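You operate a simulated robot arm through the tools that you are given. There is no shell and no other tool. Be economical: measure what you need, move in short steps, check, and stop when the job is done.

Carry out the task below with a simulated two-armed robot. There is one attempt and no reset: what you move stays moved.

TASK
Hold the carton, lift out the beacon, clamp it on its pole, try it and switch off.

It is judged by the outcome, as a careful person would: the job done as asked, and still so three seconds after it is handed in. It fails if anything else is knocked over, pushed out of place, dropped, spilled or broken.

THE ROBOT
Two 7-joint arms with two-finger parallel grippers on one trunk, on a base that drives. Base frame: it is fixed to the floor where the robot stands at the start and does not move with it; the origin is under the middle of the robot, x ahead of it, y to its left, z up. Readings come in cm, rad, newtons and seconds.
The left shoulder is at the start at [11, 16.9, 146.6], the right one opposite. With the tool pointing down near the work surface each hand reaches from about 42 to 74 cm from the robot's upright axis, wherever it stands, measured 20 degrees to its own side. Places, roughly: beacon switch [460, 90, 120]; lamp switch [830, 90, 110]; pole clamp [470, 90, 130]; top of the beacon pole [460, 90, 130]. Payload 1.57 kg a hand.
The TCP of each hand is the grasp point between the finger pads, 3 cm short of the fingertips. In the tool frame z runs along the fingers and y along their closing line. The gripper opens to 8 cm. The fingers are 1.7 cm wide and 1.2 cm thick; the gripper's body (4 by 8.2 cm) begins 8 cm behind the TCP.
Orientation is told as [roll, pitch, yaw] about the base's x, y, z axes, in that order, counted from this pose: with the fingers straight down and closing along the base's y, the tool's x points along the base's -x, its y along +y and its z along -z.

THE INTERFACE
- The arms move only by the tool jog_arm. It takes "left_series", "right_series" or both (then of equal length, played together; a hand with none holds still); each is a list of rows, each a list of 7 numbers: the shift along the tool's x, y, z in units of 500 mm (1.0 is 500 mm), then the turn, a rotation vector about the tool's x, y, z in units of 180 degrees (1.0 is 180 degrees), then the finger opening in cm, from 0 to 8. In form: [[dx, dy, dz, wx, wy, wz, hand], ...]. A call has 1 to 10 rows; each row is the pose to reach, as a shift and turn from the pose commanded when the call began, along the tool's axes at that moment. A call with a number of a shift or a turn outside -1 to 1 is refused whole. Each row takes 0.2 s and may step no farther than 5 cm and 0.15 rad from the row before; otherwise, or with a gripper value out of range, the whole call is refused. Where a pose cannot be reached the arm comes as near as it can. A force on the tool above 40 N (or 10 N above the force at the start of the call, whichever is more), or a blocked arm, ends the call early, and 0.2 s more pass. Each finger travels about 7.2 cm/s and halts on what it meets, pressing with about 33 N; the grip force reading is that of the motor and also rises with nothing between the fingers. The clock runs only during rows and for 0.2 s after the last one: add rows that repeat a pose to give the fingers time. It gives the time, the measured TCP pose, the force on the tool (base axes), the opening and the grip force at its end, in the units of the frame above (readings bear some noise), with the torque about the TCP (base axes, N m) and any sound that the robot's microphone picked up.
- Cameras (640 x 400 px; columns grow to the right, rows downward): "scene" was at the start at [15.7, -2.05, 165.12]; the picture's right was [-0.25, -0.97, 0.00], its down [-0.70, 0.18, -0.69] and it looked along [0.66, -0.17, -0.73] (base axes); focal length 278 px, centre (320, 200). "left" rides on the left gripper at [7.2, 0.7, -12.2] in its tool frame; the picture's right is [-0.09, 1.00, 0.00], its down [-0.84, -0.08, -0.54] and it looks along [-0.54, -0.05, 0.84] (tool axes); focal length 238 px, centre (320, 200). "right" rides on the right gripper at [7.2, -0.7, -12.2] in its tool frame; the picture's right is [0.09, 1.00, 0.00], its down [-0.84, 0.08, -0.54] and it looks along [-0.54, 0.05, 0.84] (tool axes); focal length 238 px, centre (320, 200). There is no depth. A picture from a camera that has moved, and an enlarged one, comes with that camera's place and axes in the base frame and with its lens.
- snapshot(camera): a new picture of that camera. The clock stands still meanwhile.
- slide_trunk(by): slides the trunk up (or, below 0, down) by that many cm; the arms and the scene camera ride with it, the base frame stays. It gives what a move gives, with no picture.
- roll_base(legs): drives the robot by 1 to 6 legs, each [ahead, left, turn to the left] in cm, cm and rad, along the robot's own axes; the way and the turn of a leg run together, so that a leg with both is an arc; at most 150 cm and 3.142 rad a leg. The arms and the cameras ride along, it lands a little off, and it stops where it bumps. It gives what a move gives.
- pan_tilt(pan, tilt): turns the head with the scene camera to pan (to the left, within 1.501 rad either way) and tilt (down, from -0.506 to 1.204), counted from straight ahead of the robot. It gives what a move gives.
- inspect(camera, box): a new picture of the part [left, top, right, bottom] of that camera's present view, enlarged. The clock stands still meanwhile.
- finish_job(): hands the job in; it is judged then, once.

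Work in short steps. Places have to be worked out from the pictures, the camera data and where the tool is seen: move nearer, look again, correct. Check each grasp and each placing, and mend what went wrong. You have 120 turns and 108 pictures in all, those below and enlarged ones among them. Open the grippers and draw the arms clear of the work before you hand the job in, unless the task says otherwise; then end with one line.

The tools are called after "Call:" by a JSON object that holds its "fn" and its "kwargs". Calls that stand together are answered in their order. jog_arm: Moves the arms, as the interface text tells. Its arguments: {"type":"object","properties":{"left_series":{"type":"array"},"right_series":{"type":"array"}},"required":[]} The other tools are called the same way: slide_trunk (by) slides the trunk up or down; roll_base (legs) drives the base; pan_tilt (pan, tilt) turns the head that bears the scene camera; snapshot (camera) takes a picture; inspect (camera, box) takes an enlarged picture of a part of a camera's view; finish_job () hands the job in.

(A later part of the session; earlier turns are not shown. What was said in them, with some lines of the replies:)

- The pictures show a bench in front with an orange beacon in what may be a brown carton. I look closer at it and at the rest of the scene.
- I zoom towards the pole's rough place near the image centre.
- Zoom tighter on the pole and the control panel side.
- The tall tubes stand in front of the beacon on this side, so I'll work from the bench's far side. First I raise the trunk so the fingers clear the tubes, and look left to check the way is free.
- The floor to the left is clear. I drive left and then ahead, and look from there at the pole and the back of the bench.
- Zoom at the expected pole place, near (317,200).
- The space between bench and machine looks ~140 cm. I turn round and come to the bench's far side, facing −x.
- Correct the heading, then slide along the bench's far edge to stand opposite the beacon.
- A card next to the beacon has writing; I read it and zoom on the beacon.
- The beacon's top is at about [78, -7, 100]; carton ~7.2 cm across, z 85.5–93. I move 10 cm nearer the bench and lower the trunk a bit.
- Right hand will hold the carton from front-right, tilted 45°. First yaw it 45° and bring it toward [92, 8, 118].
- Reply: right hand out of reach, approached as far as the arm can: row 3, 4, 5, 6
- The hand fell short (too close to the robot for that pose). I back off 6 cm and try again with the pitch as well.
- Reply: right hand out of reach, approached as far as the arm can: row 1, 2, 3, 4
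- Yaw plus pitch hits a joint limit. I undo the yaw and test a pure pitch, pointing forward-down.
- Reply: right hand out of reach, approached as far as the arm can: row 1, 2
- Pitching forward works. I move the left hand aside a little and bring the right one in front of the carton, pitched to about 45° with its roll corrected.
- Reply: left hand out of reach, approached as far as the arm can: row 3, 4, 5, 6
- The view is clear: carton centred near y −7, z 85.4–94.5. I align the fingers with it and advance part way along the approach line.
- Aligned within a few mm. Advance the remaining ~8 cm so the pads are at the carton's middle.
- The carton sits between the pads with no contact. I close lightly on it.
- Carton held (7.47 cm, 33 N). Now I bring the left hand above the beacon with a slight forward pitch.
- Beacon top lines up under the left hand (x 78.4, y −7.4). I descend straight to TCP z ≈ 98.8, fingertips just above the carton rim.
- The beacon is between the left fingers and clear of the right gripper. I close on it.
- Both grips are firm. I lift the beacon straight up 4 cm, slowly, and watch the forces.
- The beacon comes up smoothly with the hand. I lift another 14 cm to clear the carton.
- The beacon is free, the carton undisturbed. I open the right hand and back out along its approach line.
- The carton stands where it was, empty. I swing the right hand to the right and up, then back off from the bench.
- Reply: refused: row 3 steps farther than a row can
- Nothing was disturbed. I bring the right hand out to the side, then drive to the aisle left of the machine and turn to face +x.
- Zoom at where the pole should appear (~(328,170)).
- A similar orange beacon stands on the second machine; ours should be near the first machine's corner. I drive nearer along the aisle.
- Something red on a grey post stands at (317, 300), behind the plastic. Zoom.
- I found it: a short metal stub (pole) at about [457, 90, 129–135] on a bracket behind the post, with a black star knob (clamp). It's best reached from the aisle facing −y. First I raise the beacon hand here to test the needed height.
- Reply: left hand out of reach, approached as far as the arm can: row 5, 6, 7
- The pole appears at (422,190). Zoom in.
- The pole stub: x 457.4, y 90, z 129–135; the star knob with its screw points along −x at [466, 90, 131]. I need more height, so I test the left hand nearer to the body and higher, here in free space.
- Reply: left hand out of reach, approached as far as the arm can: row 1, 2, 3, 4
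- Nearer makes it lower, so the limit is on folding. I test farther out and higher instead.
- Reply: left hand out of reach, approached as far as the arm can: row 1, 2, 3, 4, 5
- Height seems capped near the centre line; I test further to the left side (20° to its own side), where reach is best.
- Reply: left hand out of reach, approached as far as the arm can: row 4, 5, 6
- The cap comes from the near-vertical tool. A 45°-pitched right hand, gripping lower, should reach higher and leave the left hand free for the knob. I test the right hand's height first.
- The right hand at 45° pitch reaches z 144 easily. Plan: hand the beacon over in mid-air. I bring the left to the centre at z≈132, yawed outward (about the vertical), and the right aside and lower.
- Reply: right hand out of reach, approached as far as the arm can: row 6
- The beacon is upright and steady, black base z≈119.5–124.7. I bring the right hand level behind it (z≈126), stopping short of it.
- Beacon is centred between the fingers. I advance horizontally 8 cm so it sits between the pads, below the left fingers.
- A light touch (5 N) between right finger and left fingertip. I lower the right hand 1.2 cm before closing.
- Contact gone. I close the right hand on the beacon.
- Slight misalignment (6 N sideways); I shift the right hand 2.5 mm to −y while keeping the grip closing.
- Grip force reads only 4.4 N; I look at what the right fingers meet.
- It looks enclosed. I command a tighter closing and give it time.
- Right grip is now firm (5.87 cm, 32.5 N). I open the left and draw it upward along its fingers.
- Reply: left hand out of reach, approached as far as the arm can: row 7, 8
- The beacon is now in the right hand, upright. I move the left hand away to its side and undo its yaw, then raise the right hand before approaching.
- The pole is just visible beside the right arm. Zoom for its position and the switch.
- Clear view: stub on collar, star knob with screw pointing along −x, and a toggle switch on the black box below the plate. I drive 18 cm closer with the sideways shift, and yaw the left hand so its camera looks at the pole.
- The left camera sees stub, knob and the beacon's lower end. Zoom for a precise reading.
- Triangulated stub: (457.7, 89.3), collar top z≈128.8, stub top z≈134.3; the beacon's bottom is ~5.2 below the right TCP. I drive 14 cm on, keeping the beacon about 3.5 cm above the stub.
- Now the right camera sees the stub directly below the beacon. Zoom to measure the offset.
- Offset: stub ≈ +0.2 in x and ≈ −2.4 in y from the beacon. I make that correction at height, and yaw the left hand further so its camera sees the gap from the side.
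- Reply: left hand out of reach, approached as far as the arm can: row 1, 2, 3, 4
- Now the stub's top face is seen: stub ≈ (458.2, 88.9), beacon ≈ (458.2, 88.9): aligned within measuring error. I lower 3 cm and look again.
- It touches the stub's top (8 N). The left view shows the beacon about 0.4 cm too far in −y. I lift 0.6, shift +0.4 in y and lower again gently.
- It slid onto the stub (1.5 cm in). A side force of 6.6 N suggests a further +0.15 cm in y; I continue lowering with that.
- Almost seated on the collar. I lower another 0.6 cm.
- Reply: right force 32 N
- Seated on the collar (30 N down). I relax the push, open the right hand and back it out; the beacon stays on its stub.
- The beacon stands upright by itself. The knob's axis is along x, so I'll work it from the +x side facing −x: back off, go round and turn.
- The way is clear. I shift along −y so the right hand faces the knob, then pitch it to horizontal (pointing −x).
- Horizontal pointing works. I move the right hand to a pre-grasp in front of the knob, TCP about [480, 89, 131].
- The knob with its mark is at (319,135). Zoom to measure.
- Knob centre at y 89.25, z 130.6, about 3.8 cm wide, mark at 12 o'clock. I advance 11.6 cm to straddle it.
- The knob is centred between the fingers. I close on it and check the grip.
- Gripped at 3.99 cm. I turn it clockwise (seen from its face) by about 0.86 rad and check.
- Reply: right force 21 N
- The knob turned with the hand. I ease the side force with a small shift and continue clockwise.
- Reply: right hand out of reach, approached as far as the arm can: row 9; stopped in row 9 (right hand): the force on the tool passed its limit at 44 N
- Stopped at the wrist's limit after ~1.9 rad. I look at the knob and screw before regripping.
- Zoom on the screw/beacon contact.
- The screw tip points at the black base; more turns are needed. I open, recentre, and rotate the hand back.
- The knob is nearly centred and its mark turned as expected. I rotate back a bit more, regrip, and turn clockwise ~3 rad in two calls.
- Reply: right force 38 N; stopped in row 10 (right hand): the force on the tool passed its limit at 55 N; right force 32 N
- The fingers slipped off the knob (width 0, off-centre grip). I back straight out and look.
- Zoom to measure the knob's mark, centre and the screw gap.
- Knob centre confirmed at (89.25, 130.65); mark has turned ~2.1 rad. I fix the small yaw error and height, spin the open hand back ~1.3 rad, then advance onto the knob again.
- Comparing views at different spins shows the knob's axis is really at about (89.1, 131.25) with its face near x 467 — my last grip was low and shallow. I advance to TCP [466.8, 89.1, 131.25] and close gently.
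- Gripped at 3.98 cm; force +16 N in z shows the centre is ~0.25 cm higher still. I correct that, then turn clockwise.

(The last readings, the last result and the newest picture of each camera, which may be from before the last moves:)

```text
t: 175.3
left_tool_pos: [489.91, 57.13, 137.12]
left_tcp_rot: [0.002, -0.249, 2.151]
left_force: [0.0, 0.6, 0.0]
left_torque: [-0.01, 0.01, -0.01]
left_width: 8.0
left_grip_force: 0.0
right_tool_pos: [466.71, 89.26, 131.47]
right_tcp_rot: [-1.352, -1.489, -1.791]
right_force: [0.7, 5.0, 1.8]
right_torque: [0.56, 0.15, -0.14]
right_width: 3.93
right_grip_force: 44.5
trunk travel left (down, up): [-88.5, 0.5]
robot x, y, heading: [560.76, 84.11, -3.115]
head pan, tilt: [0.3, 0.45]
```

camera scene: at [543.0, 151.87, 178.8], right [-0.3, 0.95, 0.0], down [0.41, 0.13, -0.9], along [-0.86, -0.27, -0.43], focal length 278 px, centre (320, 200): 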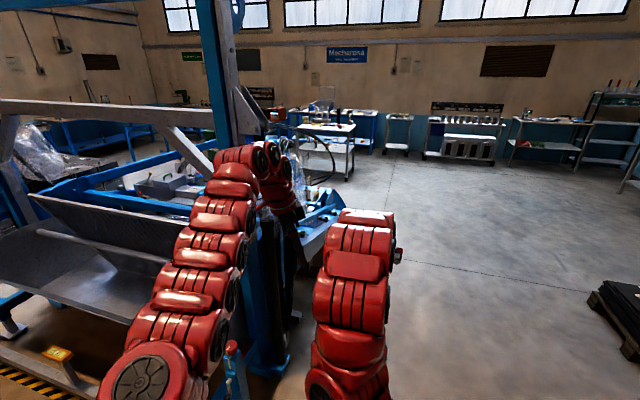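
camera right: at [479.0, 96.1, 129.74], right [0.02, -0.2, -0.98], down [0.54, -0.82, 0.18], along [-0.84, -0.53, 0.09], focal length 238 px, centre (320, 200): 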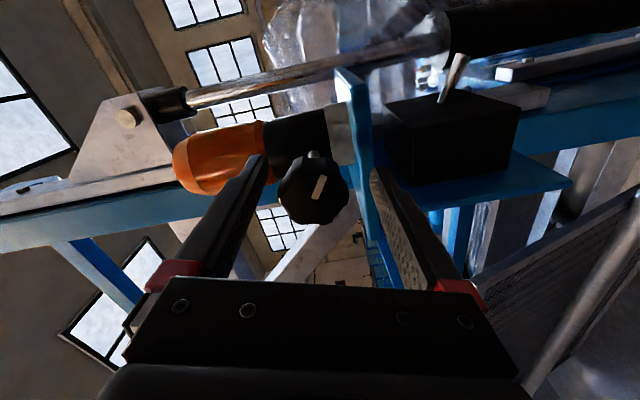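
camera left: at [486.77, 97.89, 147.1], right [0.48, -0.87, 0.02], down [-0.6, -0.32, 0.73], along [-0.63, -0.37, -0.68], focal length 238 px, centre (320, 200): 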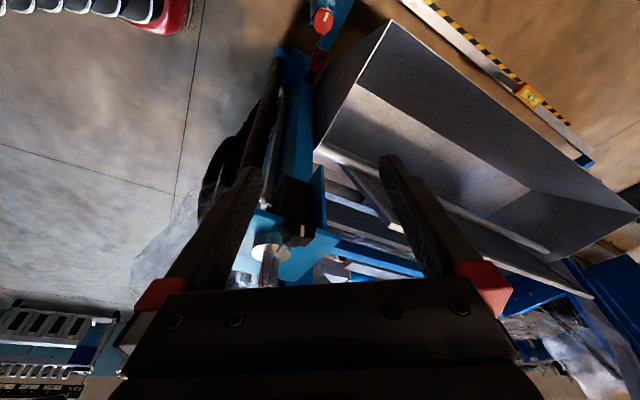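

Smooth now, with side forces small and a resisting torque of 0.56 N m building. I continue turning.

Call:
{"fn": "jog_arm", "kwargs": {"right_series": [[0, 0, 0, 0, 0, 0.045, 2], [0, 0, 0, 0, 0, 0.09, 2], [0, 0, 0, 0, 0, 0.135, 2], [0, 0, 0, 0, 0, 0.18, 2], [0, 0, 0, 0, 0, 0.225, 2], [0, 0, 0, 0, 0, 0.27, 2], [0, 0, 0, 0, 0, 0.315, 2], [0, 0, 0, 0, 0, 0.36, 2]]}}

Call:
{"fn": "snapshot", "kwargs": {"camera": "right"}}

```text
t: 177.1
left_tool_pos: [489.82, 57.11, 137.16]
left_tcp_rot: [0.001, -0.249, 2.152]
left_force: [-0.5, 0.9, -0.7]
left_torque: [0.0, -0.04, -0.04]
left_width: 8.01
left_grip_force: 0.1
right_tool_pos: [466.71, 89.19, 131.37]
right_tcp_rot: [1.55, -0.519, 1.582]
right_force: [2.5, 6.4, -4.3]
right_torque: [0.88, 0.41, 0.56]
right_width: 3.99
right_grip_force: 45.2
trunk travel left (down, up): [-88.5, 0.5]
robot x, y, heading: [560.79, 84.25, -3.116]
head pan, tilt: [0.3, 0.45]
```

```text
20 pictures are left
camera right: at [479.13, 83.25, 127.39], right [-0.01, -0.57, 0.82], down [0.53, 0.69, 0.49], along [-0.85, 0.44, 0.3], focal length 238 px, centre (320, 200)
```

right: 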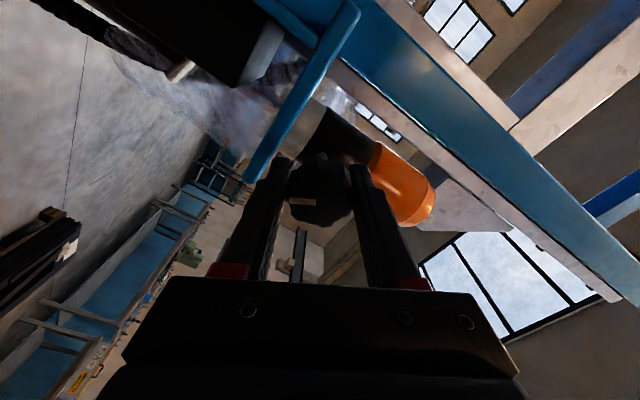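

The knob's mark now lags the hand: it turned only a little more and then slipped under ~0.9 N m, so the clamp seems tight. Zoom to verify the screw meets the beacon.

Call:
{"fn": "inspect", "kwargs": {"camera": "right", "box": [250, 90, 390, 240]}}

```text
2.67 times, centred on (320, 165) of right
camera zoom: at [479.13, 83.25, 127.39], right [-0.01, -0.57, 0.82], down [0.53, 0.69, 0.49], along [-0.85, 0.44, 0.3], focal length 636 px, centre (320, 293)
```

zoom: 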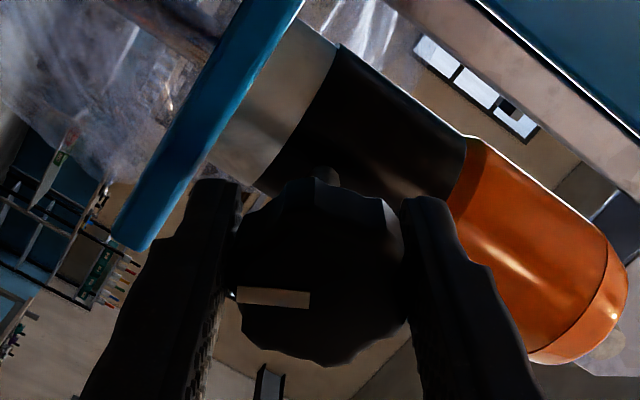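

The mark stands at ~150° total turn and holds against ~0.9 N m; the screw tip is against the base. I release the knob, back out 12 cm and spin the hand level.

Call:
{"fn": "jog_arm", "kwargs": {"right_series": [[0, 0, 0, 0, 0, 0, 5], [0, 0, 0, 0, 0, 0, 6.5], [0, 0, -0.05, 0, 0, 0, 6.5], [0, 0, -0.12, 0, 0, 0, 6.5], [0, 0, -0.2, 0, 0, 0, 6], [0, 0, -0.26, 0, 0, 0, 4]]}}

Call:
{"fn": "jog_arm", "kwargs": {"right_series": [[0, 0, 0, 0, 0, -0.045, 2], [0, 0, 0, 0, 0, -0.09, 0], [0, 0, 0, 0, 0, -0.135, 0], [0, 0, 0, 0, 0, -0.18, 0], [0, 0, 0, 0, 0, -0.225, 0], [0, 0, 0, 0, 0, -0.27, 0], [0, 0, 0, 0, 0, -0.31, 0], [0, 0, 0, 0, 0, -0.334, 0]]}}

Call:
{"fn": "snapshot", "kwargs": {"camera": "right"}}

```text
t: 178.5
left_tool_pos: [489.87, 57.04, 137.26]
left_tcp_rot: [0.003, -0.249, 2.152]
left_force: [0.7, 0.5, -1.2]
left_torque: [0.01, -0.02, -0.02]
left_width: 8.0
left_grip_force: 0.1
right_tool_pos: [479.78, 89.35, 131.59]
right_tcp_rot: [1.551, -0.523, 1.58]
right_force: [0.3, 0.4, 0.5]
right_torque: [0.0, 0.05, 0.0]
right_width: 3.98
right_grip_force: 0.2
trunk travel left (down, up): [-88.5, 0.5]
robot x, y, heading: [561.11, 84.07, -3.116]
head pan, tilt: [0.3, 0.45]
```

```text
t: 180.3
left_tool_pos: [489.72, 56.99, 137.16]
left_tcp_rot: [-0.001, -0.25, 2.153]
left_force: [-0.1, 0.1, 0.2]
left_torque: [0.02, -0.01, -0.02]
left_width: 8.0
left_grip_force: 0.0
right_tool_pos: [479.76, 89.07, 131.63]
right_tcp_rot: [-0.187, -1.555, -2.955]
right_force: [0.2, -0.5, 0.1]
right_torque: [0.02, -0.01, 0.01]
right_width: 0.0
right_grip_force: 21.2
trunk travel left (down, up): [-88.5, 0.5]
robot x, y, heading: [560.78, 84.44, -3.121]
head pan, tilt: [0.3, 0.45]
```

```text
18 pictures are left
camera right: at [492.17, 89.73, 124.58], right [0.0, -1.0, -0.1], down [0.53, -0.08, 0.85], along [-0.85, -0.05, 0.53], focal length 238 px, centre (320, 200)
```

right: 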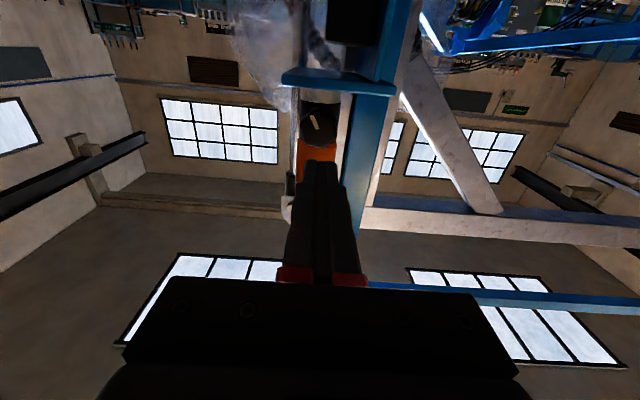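

Mark shows the knob held. Now I lower the closed right hand to beside the toggle's height: TCP [475, 92.6, 113.5].

Call:
{"fn": "jog_arm", "kwargs": {"right_series": [[0.074, -0.014, 0.019, 0, 0, 0, 0], [0.147, -0.028, 0.038, 0, 0, 0, 0], [0.22, -0.042, 0.058, 0, 0, 0, 0], [0.292, -0.056, 0.077, 0, 0, 0, 0], [0.362, -0.07, 0.096, 0, 0, 0, 0]]}}

Call:
{"fn": "snapshot", "kwargs": {"camera": "right"}}

```text
t: 181.5
left_tool_pos: [489.75, 57.03, 137.01]
left_tcp_rot: [0.0, -0.249, 2.153]
left_force: [0.5, -0.1, 0.2]
left_torque: [-0.02, 0.0, -0.01]
left_width: 7.97
left_grip_force: 0.1
right_tool_pos: [474.73, 92.67, 113.29]
right_tcp_rot: [-0.478, -1.545, -2.664]
right_force: [-0.2, -0.6, 0.6]
right_torque: [-0.04, 0.01, -0.08]
right_width: 0.01
right_grip_force: 21.2
trunk travel left (down, up): [-88.5, 0.5]
robot x, y, heading: [560.83, 84.0, -3.112]
head pan, tilt: [0.3, 0.45]
```

```text
17 pictures are left
camera right: at [487.36, 93.4, 106.43], right [0.0, -0.99, -0.1], down [0.52, -0.09, 0.85], along [-0.85, -0.05, 0.52], focal length 238 px, centre (320, 200)
```

right: 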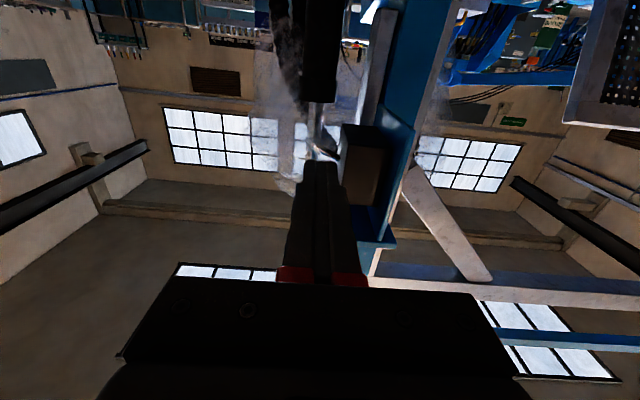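

Call:
{"fn": "inspect", "kwargs": {"camera": "right", "box": [270, 90, 420, 260]}}

```text
2.35 times, centred on (345, 175) of right
camera zoom: at [487.36, 93.4, 106.43], right [0.0, -0.99, -0.1], down [0.52, -0.09, 0.85], along [-0.85, -0.05, 0.52], focal length 561 px, centre (261, 259)
```

zoom: 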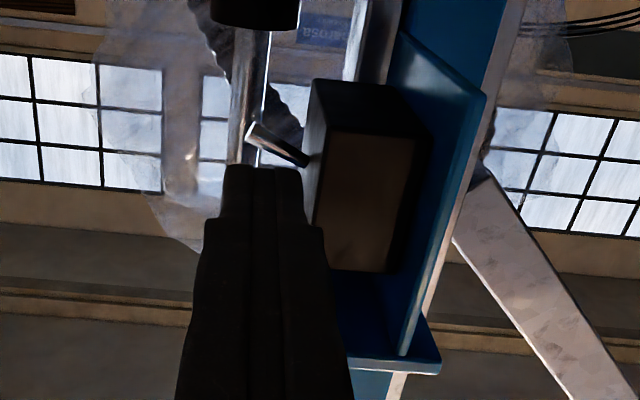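

The lever: base (455.2, 89.6, 118.8), tip (455.2, 93.2, 117.2), pointing down. I slide the closed fingers under it, then push up to switch on.

Call:
{"fn": "jog_arm", "kwargs": {"right_series": [[0, 0.009, 0.09, 0, 0, 0, 0], [0, 0.009, 0.18, 0, 0, 0, 0], [0, 0.009, 0.27, 0, 0, 0, 0], [0, 0.009, 0.345, 0, 0, 0, 0], [0, 0.009, 0.37, 0, 0, 0, 0]]}}

Call:
{"fn": "jog_arm", "kwargs": {"right_series": [[-0.02, 0, 0, 0, 0, 0, 0], [-0.04, 0, 0, 0, 0, 0, 0], [-0.06, 0, 0, 0, 0, 0, 0], [-0.08, 0, 0, 0, 0, 0, 0], [-0.1, 0, 0, 0, 0, 0, 0], [-0.112, 0, 0, 0, 0, 0, 0]]}}

Call:
{"fn": "snapshot", "kwargs": {"camera": "right"}}

```text
t: 182.7
left_tool_pos: [489.91, 57.03, 137.02]
left_tcp_rot: [-0.001, -0.249, 2.152]
left_force: [-0.2, 1.0, -1.1]
left_torque: [0.02, 0.04, -0.01]
left_width: 7.99
left_grip_force: 0.1
right_tool_pos: [470.87, 91.95, 114.42]
right_tcp_rot: [-0.083, -1.554, -3.058]
right_force: [-0.5, 0.0, -0.3]
right_torque: [-0.01, -0.01, 0.02]
right_width: 0.01
right_grip_force: 21.2
right hand out of reach, approached as far as the arm can: row 1, 2, 3, 4, 5
trunk travel left (down, up): [-88.5, 0.5]
robot x, y, heading: [560.86, 84.47, -3.118]
head pan, tilt: [0.3, 0.45]
```

```text
t: 184.1
left_tool_pos: [489.9, 56.96, 137.14]
left_tcp_rot: [0.001, -0.251, 2.151]
left_force: [0.4, -1.3, -0.2]
left_torque: [0.0, 0.01, -0.03]
left_width: 7.99
left_grip_force: 0.1
right_tool_pos: [470.7, 91.43, 119.91]
right_tcp_rot: [-0.117, -1.552, -3.024]
right_force: [0.2, 0.0, -0.3]
right_torque: [0.0, 0.03, -0.01]
right_width: 0.03
right_grip_force: 21.0
trunk travel left (down, up): [-88.5, 0.5]
robot x, y, heading: [560.66, 84.13, -3.117]
head pan, tilt: [0.3, 0.45]
```

```text
15 pictures are left
camera right: at [483.17, 91.96, 112.89], right [0.0, -1.0, -0.09], down [0.53, -0.08, 0.85], along [-0.85, -0.05, 0.53], focal length 238 px, centre (320, 200)
```

right: 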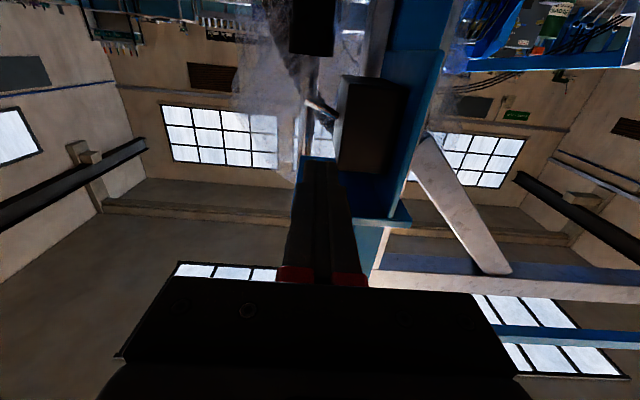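

Out of arm's reach from here. I lower the hand again, shift it slightly to +y for clearance, and drive the base 14 cm forward.

Call:
{"fn": "jog_arm", "kwargs": {"right_series": [[0.04, -0.01, 0, 0, 0, 0, 0], [0.09, -0.02, 0, 0, 0, 0, 0], [0.132, -0.026, 0, 0, 0, 0, 0]]}}

Call:
{"fn": "roll_base", "kwargs": {"legs": [[13.5, 0, 0]]}}

Call:
{"fn": "snapshot", "kwargs": {"camera": "right"}}

```text
t: 184.9
left_tool_pos: [489.84, 56.95, 137.08]
left_tcp_rot: [-0.001, -0.248, 2.154]
left_force: [0.0, 0.2, 0.2]
left_torque: [-0.02, 0.02, 0.0]
left_width: 8.01
left_grip_force: 0.0
right_tool_pos: [471.05, 92.59, 113.92]
right_tcp_rot: [-0.148, -1.554, -2.993]
right_force: [-0.4, 1.5, 0.6]
right_torque: [0.02, -0.01, -0.02]
right_width: 0.02
right_grip_force: 21.5
right hand out of reach, approached as far as the arm can: row 3
trunk travel left (down, up): [-88.5, 0.5]
robot x, y, heading: [561.1, 84.31, -3.118]
head pan, tilt: [0.3, 0.45]
```

```text
t: 186.2
left_tool_pos: [476.58, 56.7, 137.14]
left_tcp_rot: [0.002, -0.251, 2.152]
left_force: [0.1, -0.6, 0.3]
left_torque: [0.02, -0.02, 0.01]
left_width: 7.98
left_grip_force: 0.0
right_tool_pos: [457.97, 92.61, 114.16]
right_tcp_rot: [-0.144, -1.555, -2.995]
right_force: [-0.6, -0.3, 0.0]
right_torque: [0.0, 0.0, -0.02]
right_width: 0.0
right_grip_force: 21.2
trunk travel left (down, up): [-88.5, 0.5]
robot x, y, heading: [547.69, 83.84, -3.124]
head pan, tilt: [0.3, 0.45]
```

```text
14 pictures are left
camera right: at [470.46, 93.19, 107.04], right [0.0, -1.0, -0.09], down [0.53, -0.08, 0.84], along [-0.85, -0.05, 0.53], focal length 238 px, centre (320, 200)
```

right: 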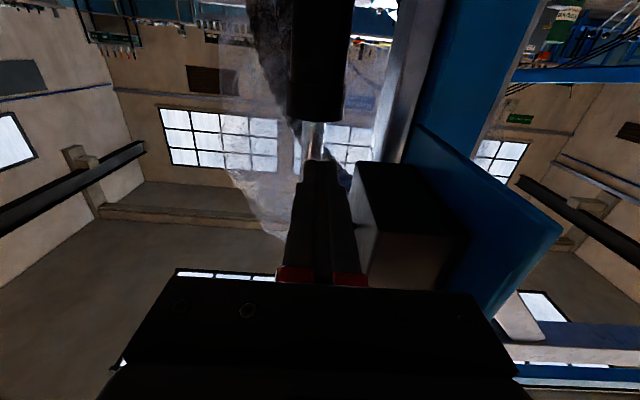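

The fingertips are right below the lever. I go 2.2 cm deeper, then push up ~4.5 cm.

Call:
{"fn": "jog_arm", "kwargs": {"right_series": [[0, 0.004, 0.025, 0, 0, 0, 0], [0, 0.006, 0.045, 0, 0, 0, 0], [-0.02, 0.006, 0.045, 0, 0, 0, 0], [-0.04, 0.006, 0.045, 0, 0, 0, 0], [-0.055, 0.006, 0.045, 0, 0, 0, 0], [-0.07, 0.006, 0.045, 0, 0, 0, 0], [-0.082, 0.006, 0.045, 0, 0, 0, 0], [-0.094, 0.006, 0.045, 0, 0, 0, 0]]}}

Call:
{"fn": "pan_tilt", "kwargs": {"pan": -0.05, "tilt": 0.4}}

Call:
{"fn": "snapshot", "kwargs": {"camera": "scene"}}

```text
t: 188.0
left_tool_pos: [476.44, 56.77, 137.17]
left_tcp_rot: [0.001, -0.25, 2.152]
left_force: [0.8, -0.7, -0.5]
left_torque: [0.0, 0.0, 0.0]
left_width: 7.99
left_grip_force: 0.1
right_tool_pos: [455.42, 92.19, 118.62]
right_tcp_rot: [-0.149, -1.551, -2.992]
right_force: [3.0, 2.2, -1.5]
right_torque: [0.0, 0.02, -0.01]
right_width: 0.0
right_grip_force: 21.4
right hand out of reach, approached as far as the arm can: row 1, 2, 3, 4, 5, 6
trunk travel left (down, up): [-88.5, 0.5]
robot x, y, heading: [547.66, 83.99, -3.123]
head pan, tilt: [0.3, 0.45]
```

```text
t: 188.8
left_tool_pos: [476.47, 56.92, 137.15]
left_tcp_rot: [0.0, -0.249, 2.153]
left_force: [-0.3, 0.9, -0.2]
left_torque: [0.01, 0.02, -0.04]
left_width: 7.99
left_grip_force: 0.1
right_tool_pos: [455.48, 92.34, 118.59]
right_tcp_rot: [-0.127, -1.553, -3.014]
right_force: [2.1, 2.3, -3.8]
right_torque: [0.0, -0.01, 0.0]
right_width: 0.02
right_grip_force: 21.0
trunk travel left (down, up): [-88.5, 0.5]
robot x, y, heading: [547.78, 83.98, -3.124]
head pan, tilt: [-0.051, 0.4]
```

```text
13 pictures are left
camera scene: at [530.03, 83.98, 179.24], right [0.03, 1.0, 0.0], down [0.39, -0.01, -0.92], along [-0.92, 0.02, -0.39], focal length 278 px, centre (320, 200)
```

scene: 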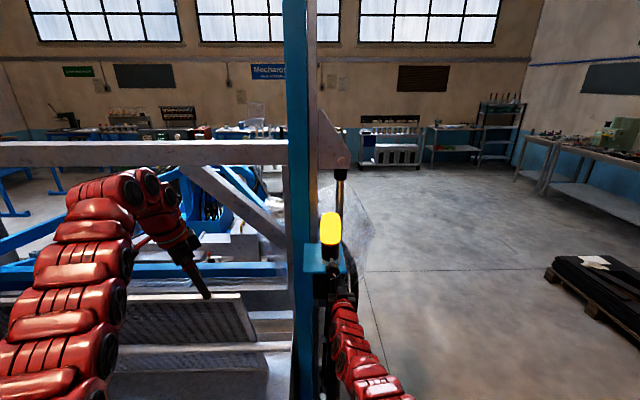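

The beacon is lit: it works. Now I back the fingers out, rise above the lever, go in again and push it down.

Call:
{"fn": "jog_arm", "kwargs": {"right_series": [[0.004, 0, -0.02, 0, 0, 0, 0], [0.004, 0, -0.06, 0, 0, 0, 0], [0.004, 0, -0.11, 0, 0, 0, 0], [-0.045, 0, -0.11, 0, 0, 0, 0], [-0.092, 0, -0.11, 0, 0, 0, 0], [-0.092, 0, -0.06, 0, 0, 0, 0], [-0.092, 0, 0, 0, 0, 0, 0]]}}

Call:
{"fn": "snapshot", "kwargs": {"camera": "right"}}

```text
t: 190.4
left_tool_pos: [476.33, 57.4, 137.11]
left_tcp_rot: [0.0, -0.248, 2.148]
left_force: [0.1, 0.0, 0.3]
left_torque: [-0.01, -0.02, 0.0]
left_width: 8.0
left_grip_force: 0.1
right_tool_pos: [457.06, 90.8, 123.07]
right_tcp_rot: [1.14, -1.506, 2.023]
right_force: [3.7, 2.8, -0.1]
right_torque: [0.03, -0.01, -0.22]
right_width: 0.0
right_grip_force: 21.2
right hand out of reach, approached as far as the arm can: row 7
trunk travel left (down, up): [-88.5, 0.5]
robot x, y, heading: [547.29, 84.1, -3.115]
head pan, tilt: [-0.051, 0.4]
stopped in row 7 (right hand): the force on the tool passed its limit at 59 N (the readings are from after the stop); the commanded pose is now the measured one
```

```text
12 pictures are left
camera right: at [469.56, 91.1, 116.12], right [0.02, -1.0, -0.03], down [0.52, -0.02, 0.85], along [-0.85, -0.04, 0.52], focal length 238 px, centre (320, 200)
```

right: 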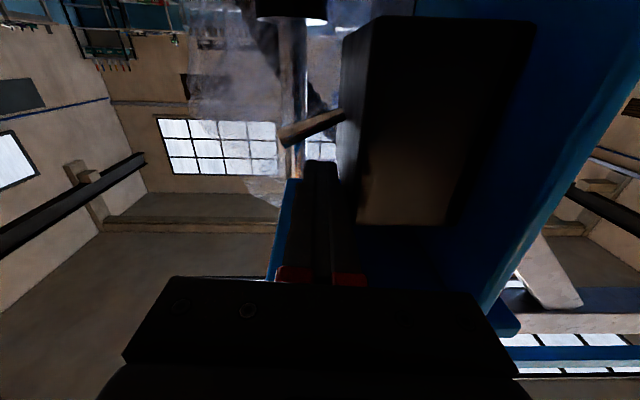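

The fingers drifted in y and touched the box face, but are above the raised lever now. I shift +1.6 cm in y, slightly forward, then push down.

Call:
{"fn": "jog_arm", "kwargs": {"right_series": [[0, -0.01, -0.01, 0, 0, 0, 0], [0, -0.034, -0.01, 0, 0, 0, 0], [0, -0.034, 0.008, 0, 0, 0, 0]]}}

Call:
{"fn": "jog_arm", "kwargs": {"right_series": [[0.02, 0, 0, 0, 0, 0, 0], [0.04, 0, 0, 0, 0, 0, 0], [0.06, 0, 0, 0, 0, 0, 0], [0.075, 0, 0, 0, 0, 0, 0], [0.09, 0, 0, 0, 0, 0, 0]]}}

Call:
{"fn": "inspect", "kwargs": {"camera": "scene", "box": [270, 180, 390, 300]}}

```text
t: 191.2
left_tool_pos: [476.22, 56.84, 137.02]
left_tcp_rot: [-0.002, -0.249, 2.148]
left_force: [-0.1, -0.4, 0.1]
left_torque: [0.0, -0.01, 0.01]
left_width: 8.02
left_grip_force: 0.1
right_tool_pos: [456.48, 91.94, 122.73]
right_tcp_rot: [1.106, -1.505, 2.056]
right_force: [-0.4, 0.2, 0.2]
right_torque: [-0.01, -0.02, 0.0]
right_width: 0.01
right_grip_force: 20.9
trunk travel left (down, up): [-88.5, 0.5]
robot x, y, heading: [547.25, 83.83, -3.12]
head pan, tilt: [-0.051, 0.4]
```

```text
t: 192.4
left_tool_pos: [476.6, 57.05, 137.29]
left_tcp_rot: [0.0, -0.25, 2.15]
left_force: [0.0, -0.6, 0.2]
left_torque: [0.02, 0.01, 0.0]
left_width: 8.01
left_grip_force: 0.1
right_tool_pos: [456.59, 92.03, 119.58]
right_tcp_rot: [1.397, -1.51, 1.765]
right_force: [-16.3, 3.1, 32.7]
right_torque: [-0.33, 0.66, -0.24]
right_width: 0.02
right_grip_force: 20.9
trunk travel left (down, up): [-88.5, 0.5]
robot x, y, heading: [547.53, 84.02, -3.121]
head pan, tilt: [-0.051, 0.4]
```

```text
3.33 times, centred on (330, 240) of scene
camera zoom: at [530.39, 84.04, 179.34], right [0.03, 1.0, 0.0], down [0.39, -0.01, -0.92], along [-0.92, 0.03, -0.39], focal length 927 px, centre (287, 67)
```

zoom: 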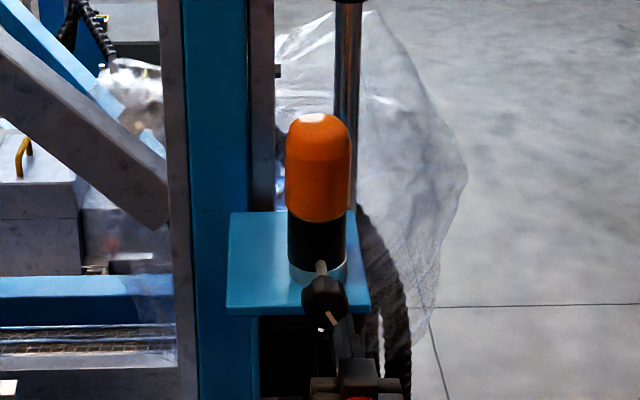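

The lamp is off. I ease up off the lever and back the hand out, then check that it stays off.

Call:
{"fn": "jog_arm", "kwargs": {"right_series": [[-0.03, -0.004, 0, 0, 0, 0, 0], [-0.06, -0.004, 0, 0, 0, 0, 0], [-0.06, -0.006, -0.06, 0, 0, 0, 0], [-0.06, -0.006, -0.13, 0, 0, 0, 0], [-0.06, -0.006, -0.2, 0, 0, 0, 0], [-0.06, -0.006, -0.26, 0, 0, 0, 0]]}}

Call:
{"fn": "roll_base", "kwargs": {"legs": [[-15, 0, 0]]}}

Call:
{"fn": "inspect", "kwargs": {"camera": "scene", "box": [270, 170, 390, 290]}}

Call:
{"fn": "snapshot", "kwargs": {"camera": "right"}}

```text
t: 193.8
left_tool_pos: [476.3, 57.14, 137.11]
left_tcp_rot: [0.0, -0.247, 2.149]
left_force: [0.0, -0.4, -0.2]
left_torque: [-0.02, -0.01, 0.0]
left_width: 8.0
left_grip_force: 0.0
right_tool_pos: [465.49, 92.54, 122.13]
right_tcp_rot: [1.395, -1.505, 1.764]
right_force: [-0.3, -0.1, -0.3]
right_torque: [-0.01, 0.01, 0.01]
right_width: 0.0
right_grip_force: 21.3
right hand out of reach, approached as far as the arm can: row 5, 6
trunk travel left (down, up): [-88.5, 0.5]
robot x, y, heading: [547.07, 83.81, -3.121]
head pan, tilt: [-0.051, 0.4]
```

```text
t: 195.2
left_tool_pos: [490.95, 57.3, 136.76]
left_tcp_rot: [-0.003, -0.246, 2.151]
left_force: [-0.5, -0.3, -0.4]
left_torque: [-0.04, -0.01, -0.02]
left_width: 8.01
left_grip_force: 0.0
right_tool_pos: [480.17, 92.77, 121.91]
right_tcp_rot: [1.348, -1.509, 1.81]
right_force: [-1.3, -0.6, -1.0]
right_torque: [-0.01, 0.03, 0.0]
right_width: 0.0
right_grip_force: 21.2
trunk travel left (down, up): [-88.5, 0.5]
robot x, y, heading: [562.47, 84.2, -3.124]
head pan, tilt: [-0.051, 0.4]
```

```text
3.33 times, centred on (330, 230) of scene
camera zoom: at [544.58, 84.27, 179.2], right [0.03, 1.0, 0.0], down [0.39, -0.01, -0.92], along [-0.92, 0.03, -0.39], focal length 927 px, centre (287, 100)
```

zoom: 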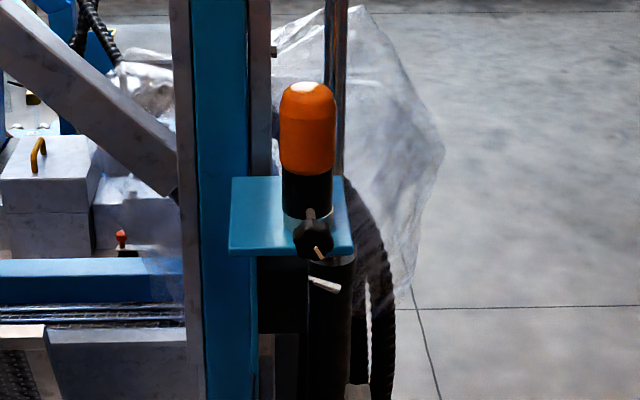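

```text
9 pictures are left
camera right: at [492.64, 93.16, 114.78], right [0.02, -1.0, -0.03], down [0.53, -0.02, 0.85], along [-0.85, -0.03, 0.53], focal length 238 px, centre (320, 200)
```

right: 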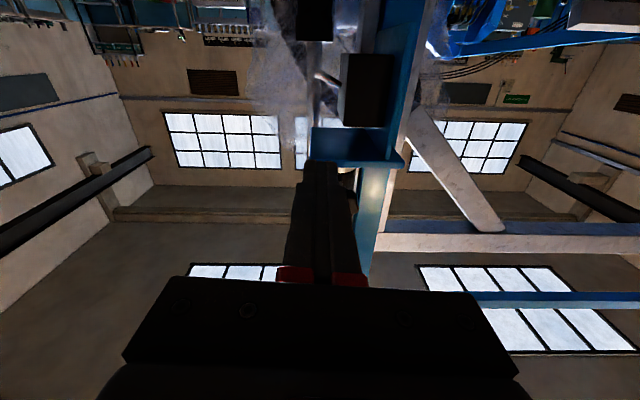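

Lever is down, lamp off, beacon upright, knob mark still at ~150°. I move the robot clear into the aisle and check the screw's contact from the side.

Call:
{"fn": "roll_base", "kwargs": {"legs": [[0, -95, 0], [30, 0, 0]]}}

Call:
{"fn": "pan_tilt", "kwargs": {"pan": 0.85, "tilt": 0.45}}

Call:
{"fn": "snapshot", "kwargs": {"camera": "scene"}}

```text
t: 201.8
left_tool_pos: [459.78, 153.52, 137.26]
left_tcp_rot: [0.002, -0.25, 2.134]
left_force: [-0.3, 0.1, 0.5]
left_torque: [0.02, 0.0, -0.02]
left_width: 7.97
left_grip_force: 0.1
right_tool_pos: [449.54, 189.16, 122.25]
right_tcp_rot: [1.406, -1.509, 1.737]
right_force: [0.2, 0.5, 0.1]
right_torque: [0.01, 0.0, -0.02]
right_width: 0.0
right_grip_force: 21.2
trunk travel left (down, up): [-88.5, 0.5]
robot x, y, heading: [530.76, 179.43, -3.14]
head pan, tilt: [-0.051, 0.4]
```

```text
t: 203.0
left_tool_pos: [459.59, 153.45, 137.15]
left_tcp_rot: [-0.001, -0.25, 2.133]
left_force: [-0.5, -0.1, 0.2]
left_torque: [-0.01, -0.04, 0.01]
left_width: 7.99
left_grip_force: 0.1
right_tool_pos: [449.37, 189.34, 122.12]
right_tcp_rot: [1.384, -1.511, 1.758]
right_force: [-0.2, 0.4, 0.2]
right_torque: [-0.03, 0.01, 0.0]
right_width: 0.0
right_grip_force: 21.2
trunk travel left (down, up): [-88.5, 0.5]
robot x, y, heading: [530.86, 179.44, -3.14]
head pan, tilt: [0.85, 0.45]
```

```text
8 pictures are left
camera scene: at [516.96, 172.23, 178.78], right [-0.75, 0.66, 0.0], down [0.29, 0.33, -0.9], along [-0.59, -0.68, -0.44], focal length 278 px, centre (320, 200)
```

scene: 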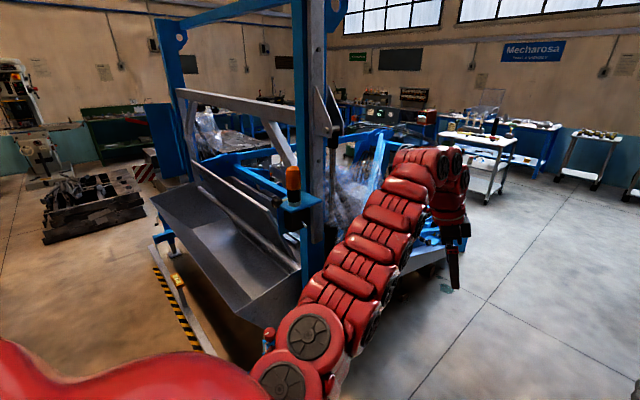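

Call:
{"fn": "inspect", "kwargs": {"camera": "scene", "box": [270, 155, 340, 225]}}

```text
5.71 times, centred on (305, 190) of scene
camera zoom: at [516.96, 172.23, 178.78], right [-0.75, 0.66, 0.0], down [0.29, 0.33, -0.9], along [-0.59, -0.68, -0.44], focal length 1590 px, centre (406, 257)
```

zoom: 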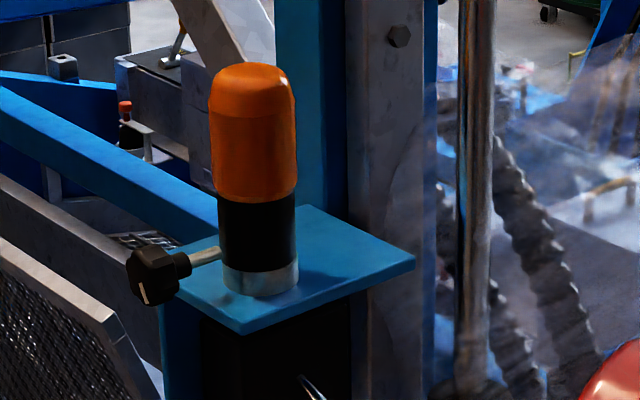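

Zoom further on the screw tip.

Call:
{"fn": "inspect", "kwargs": {"camera": "scene", "box": [280, 172, 310, 194]}}

```text
16.00 times, centred on (295, 183) of scene
camera zoom: at [516.96, 172.23, 178.78], right [-0.75, 0.66, 0.0], down [0.29, 0.33, -0.9], along [-0.59, -0.68, -0.44], focal length 4452 px, centre (720, 472)
```

zoom: 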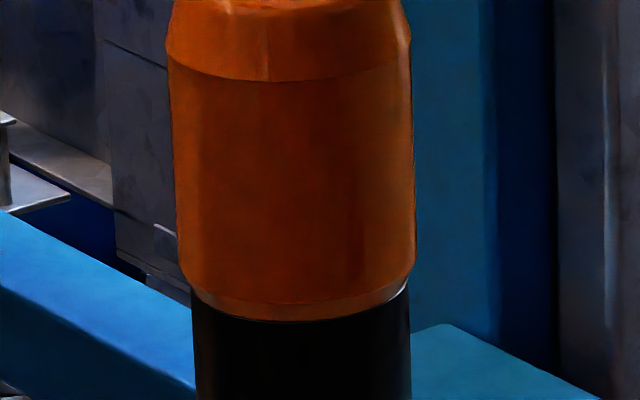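

Call:
{"fn": "inspect", "kwargs": {"camera": "scene", "box": [272, 191, 304, 211]}}

```text
16.00 times, centred on (288, 201) of scene
camera zoom: at [516.96, 172.23, 178.78], right [-0.75, 0.66, 0.0], down [0.29, 0.33, -0.9], along [-0.59, -0.68, -0.44], focal length 4452 px, centre (832, 184)
```

zoom: 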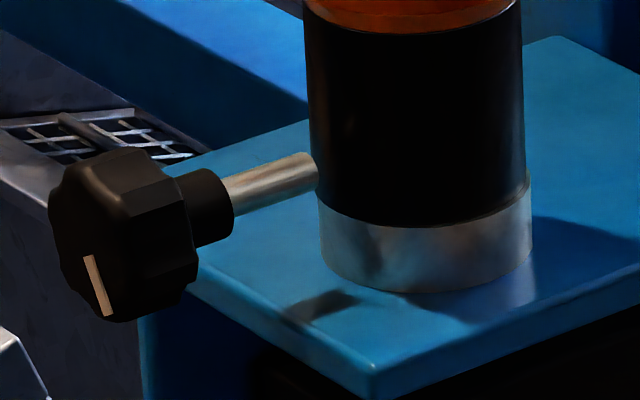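

The screw tip seems still short of the base, so I'm not sure the clamp holds. I'll return and test it by gripping the beacon from the +x side and pulling gently.

Call:
{"fn": "roll_base", "kwargs": {"legs": [[-31, 0, 0], [0, 95, 0]]}}

Call:
{"fn": "jog_arm", "kwargs": {"right_series": [[-0.08, 0, 0, 0, 0, 0, 3], [-0.16, 0, 0, 0, 0, 0, 6], [-0.24, 0, 0, 0, 0, 0, 8], [-0.32, 0, 0, 0, 0, 0, 8], [-0.36, 0, 0, 0, 0, 0, 8]]}}

Call:
{"fn": "snapshot", "kwargs": {"camera": "right"}}

```text
t: 209.5
left_tool_pos: [490.66, 60.05, 136.97]
left_tcp_rot: [0.001, -0.249, 2.132]
left_force: [-0.8, 1.2, -0.4]
left_torque: [-0.02, 0.01, 0.04]
left_width: 8.0
left_grip_force: 0.1
right_tool_pos: [480.35, 95.98, 122.05]
right_tcp_rot: [1.385, -1.509, 1.757]
right_force: [0.1, -0.1, 0.2]
right_torque: [0.0, -0.02, -0.03]
right_width: 0.02
right_grip_force: 21.1
trunk travel left (down, up): [-88.5, 0.5]
robot x, y, heading: [562.21, 85.59, -3.141]
head pan, tilt: [0.85, 0.45]
```

```text
t: 210.7
left_tool_pos: [490.51, 60.01, 137.01]
left_tcp_rot: [0.0, -0.25, 2.131]
left_force: [0.5, 0.1, 0.2]
left_torque: [-0.03, -0.02, 0.0]
left_width: 7.96
left_grip_force: 0.1
right_tool_pos: [480.17, 96.61, 140.25]
right_tcp_rot: [1.389, -1.51, 1.754]
right_force: [-0.7, 0.0, 0.1]
right_torque: [0.0, -0.01, 0.0]
right_width: 7.99
right_grip_force: 0.1
right hand out of reach, approached as far as the arm can: row 1
trunk travel left (down, up): [-88.5, 0.5]
robot x, y, heading: [561.75, 85.92, -3.138]
head pan, tilt: [0.85, 0.45]
```

```text
4 pictures are left
camera right: at [492.57, 96.7, 133.03], right [0.0, -1.0, -0.03], down [0.53, -0.03, 0.85], along [-0.85, -0.02, 0.53], focal length 238 px, centre (320, 200)
```

right: 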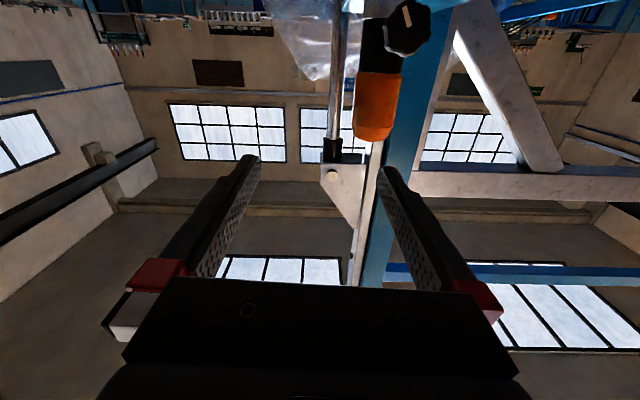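

Only 4 pictures remain, so I rely on readings. Beacon is at y≈89; I line the open hand up, drive 12 cm in, then advance around the beacon's orange part and close.

Call:
{"fn": "jog_arm", "kwargs": {"right_series": [[0.005, 0.05, 0, 0, 0, 0, 8], [0.01, 0.1, 0, 0, 0, 0, 8], [0.02, 0.152, 0, 0, 0, 0, 8], [0.02, 0.152, 0, 0, 0, 0, 8]]}}

Call:
{"fn": "roll_base", "kwargs": {"legs": [[11, 0, 0]]}}

Call:
{"fn": "snapshot", "kwargs": {"camera": "right"}}

```text
t: 211.7
left_tool_pos: [490.63, 60.01, 137.13]
left_tcp_rot: [0.0, -0.248, 2.131]
left_force: [-0.5, -0.4, 0.6]
left_torque: [0.0, 0.02, -0.01]
left_width: 8.01
left_grip_force: 0.0
right_tool_pos: [480.15, 89.14, 139.49]
right_tcp_rot: [1.386, -1.51, 1.752]
right_force: [0.5, 0.2, -0.1]
right_torque: [-0.02, 0.02, 0.01]
right_width: 8.01
right_grip_force: 0.1
trunk travel left (down, up): [-88.5, 0.5]
robot x, y, heading: [561.94, 85.87, -3.142]
head pan, tilt: [0.85, 0.45]
```

```text
t: 212.9
left_tool_pos: [479.85, 60.08, 137.3]
left_tcp_rot: [0.001, -0.25, 2.129]
left_force: [0.5, -0.6, -0.3]
left_torque: [0.0, 0.0, -0.05]
left_width: 8.0
left_grip_force: 0.1
right_tool_pos: [469.31, 89.28, 139.59]
right_tcp_rot: [1.407, -1.51, 1.732]
right_force: [-0.1, -0.7, 0.1]
right_torque: [0.02, 0.0, 0.01]
right_width: 7.99
right_grip_force: 0.0
trunk travel left (down, up): [-88.5, 0.5]
robot x, y, heading: [551.29, 85.88, -3.142]
head pan, tilt: [0.85, 0.45]
```

```text
3 pictures are left
camera right: at [481.81, 89.41, 132.43], right [0.0, -1.0, -0.03], down [0.53, -0.03, 0.85], along [-0.85, -0.02, 0.53], focal length 238 px, centre (320, 200)
```

right: 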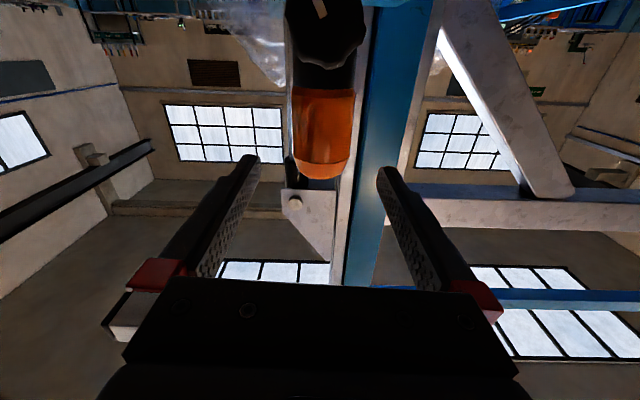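

Beacon centred. Advance 10.5 cm, close on it, and then pull up gently by 0.8 cm to feel the clamp.

Call:
{"fn": "jog_arm", "kwargs": {"right_series": [[0, 0, 0.07, 0, 0, 0, 8], [0, 0, 0.14, 0, 0, 0, 8], [0, 0, 0.21, 0, 0, 0, 8], [0, 0, 0.21, 0, 0, 0, 6.5], [0, 0, 0.21, 0, 0, 0, 5], [0, 0, 0.21, 0, 0, 0, 4], [0, 0, 0.21, 0, 0, 0, 4]]}}

Call:
{"fn": "jog_arm", "kwargs": {"right_series": [[-0.005, 0, 0, 0, 0, 0, 4], [-0.01, 0, 0, 0, 0, 0, 4], [-0.01, 0, 0, 0, 0, 0, 4]]}}

```text
t: 214.5
left_tool_pos: [479.57, 59.99, 136.91]
left_tcp_rot: [-0.002, -0.249, 2.131]
left_force: [-0.1, -1.1, 0.2]
left_torque: [0.02, -0.01, 0.02]
left_width: 7.98
left_grip_force: 0.1
right_tool_pos: [458.67, 89.15, 139.32]
right_tcp_rot: [1.384, -1.509, 1.754]
right_force: [-3.3, -5.6, 0.2]
right_torque: [-0.16, 0.2, 0.22]
right_width: 5.94
right_grip_force: 32.8
trunk travel left (down, up): [-88.5, 0.5]
robot x, y, heading: [551.2, 85.34, -3.147]
head pan, tilt: [0.85, 0.45]
```

```text
t: 215.3
left_tool_pos: [479.51, 60.01, 136.98]
left_tcp_rot: [0.0, -0.25, 2.131]
left_force: [1.1, -0.6, -0.4]
left_torque: [0.01, 0.03, 0.02]
left_width: 7.96
left_grip_force: 0.0
right_tool_pos: [458.68, 89.21, 139.33]
right_tcp_rot: [1.248, -1.509, 1.89]
right_force: [13.6, -7.0, -21.8]
right_torque: [0.63, -0.63, 0.21]
right_width: 5.97
right_grip_force: 33.2
trunk travel left (down, up): [-88.5, 0.5]
robot x, y, heading: [550.87, 85.91, -3.141]
head pan, tilt: [0.85, 0.45]
```

With 22 N of pull the beacon did not move: the clamp holds. I ease off, open, back out and drive clear.

Call:
{"fn": "jog_arm", "kwargs": {"right_series": [[0.01, 0, 0, 0, 0, 0, 4], [0.01, 0, 0, 0, 0, 0, 6], [0.01, 0, 0, 0, 0, 0, 8], [0.01, 0, 0, 0, 0, 0, 8], [0.01, 0, -0.06, 0, 0, 0, 8], [0.01, 0, -0.13, 0, 0, 0, 8], [0.01, 0, -0.2, 0, 0, 0, 8]]}}

Call:
{"fn": "roll_base", "kwargs": {"legs": [[-18, 0, 0]]}}

Call:
{"fn": "pan_tilt", "kwargs": {"pan": -0.05, "tilt": 0.4}}

Call:
{"fn": "inspect", "kwargs": {"camera": "scene", "box": [270, 160, 390, 280]}}

```text
t: 216.9
left_tool_pos: [479.75, 60.16, 137.19]
left_tcp_rot: [-0.001, -0.25, 2.129]
left_force: [0.4, -0.1, -0.2]
left_torque: [0.0, -0.01, -0.01]
left_width: 8.03
left_grip_force: 0.0
right_tool_pos: [468.63, 89.03, 139.43]
right_tcp_rot: [1.388, -1.51, 1.752]
right_force: [0.4, 0.4, -0.8]
right_torque: [0.03, -0.02, -0.01]
right_width: 8.0
right_grip_force: 0.0
trunk travel left (down, up): [-88.5, 0.5]
robot x, y, heading: [551.11, 85.96, 3.144]
head pan, tilt: [0.85, 0.45]
```

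```text
t: 218.5
left_tool_pos: [497.6, 60.16, 137.05]
left_tcp_rot: [-0.003, -0.249, 2.13]
left_force: [1.1, 0.1, -0.5]
left_torque: [0.0, -0.05, -0.03]
left_width: 7.99
left_grip_force: 0.0
right_tool_pos: [486.58, 89.1, 139.31]
right_tcp_rot: [1.345, -1.511, 1.798]
right_force: [-0.4, -0.1, 0.2]
right_torque: [0.02, -0.01, -0.02]
right_width: 7.99
right_grip_force: 0.1
trunk travel left (down, up): [-88.5, 0.5]
robot x, y, heading: [569.58, 85.77, -3.142]
head pan, tilt: [0.85, 0.45]
```

```text
t: 219.7
left_tool_pos: [497.72, 60.12, 137.07]
left_tcp_rot: [0.0, -0.249, 2.13]
left_force: [-0.3, 0.1, 0.0]
left_torque: [0.03, 0.02, 0.02]
left_width: 7.98
left_grip_force: 0.2
right_tool_pos: [486.82, 89.06, 139.41]
right_tcp_rot: [1.377, -1.51, 1.76]
right_force: [-0.4, 0.0, -0.1]
right_torque: [0.0, -0.02, 0.01]
right_width: 8.03
right_grip_force: 0.2
trunk travel left (down, up): [-88.5, 0.5]
robot x, y, heading: [569.45, 85.86, -3.133]
head pan, tilt: [-0.051, 0.4]
```

```text
3.33 times, centred on (330, 220) of scene
camera zoom: at [552.01, 86.1, 179.24], right [0.05, 1.0, 0.0], down [0.39, -0.02, -0.92], along [-0.92, 0.04, -0.39], focal length 927 px, centre (287, 133)
```

zoom: 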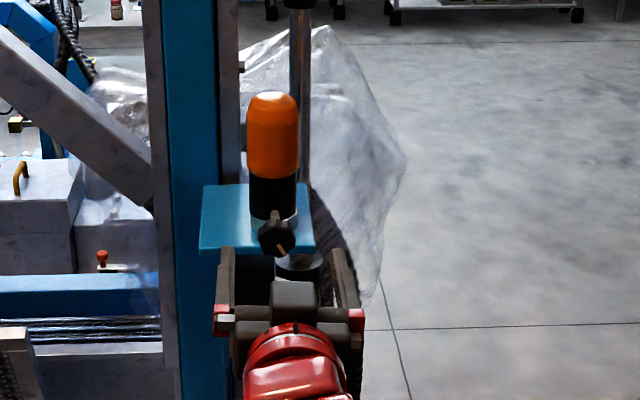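

The beacon is upright on its pole, the clamp knob is where I left it, the lamp is off, and both hands are open and clear. I hand the job in.

Call:
{"fn": "finish_job", "kwargs": {}}

```text
The job is handed in.
```

The beacon is out of its carton and clamped on its pole; it did not move under a pull of about 22 N. I switched it on and it lit, then switched it off again. The carton is still standing on the bench, and both hands are open and clear.
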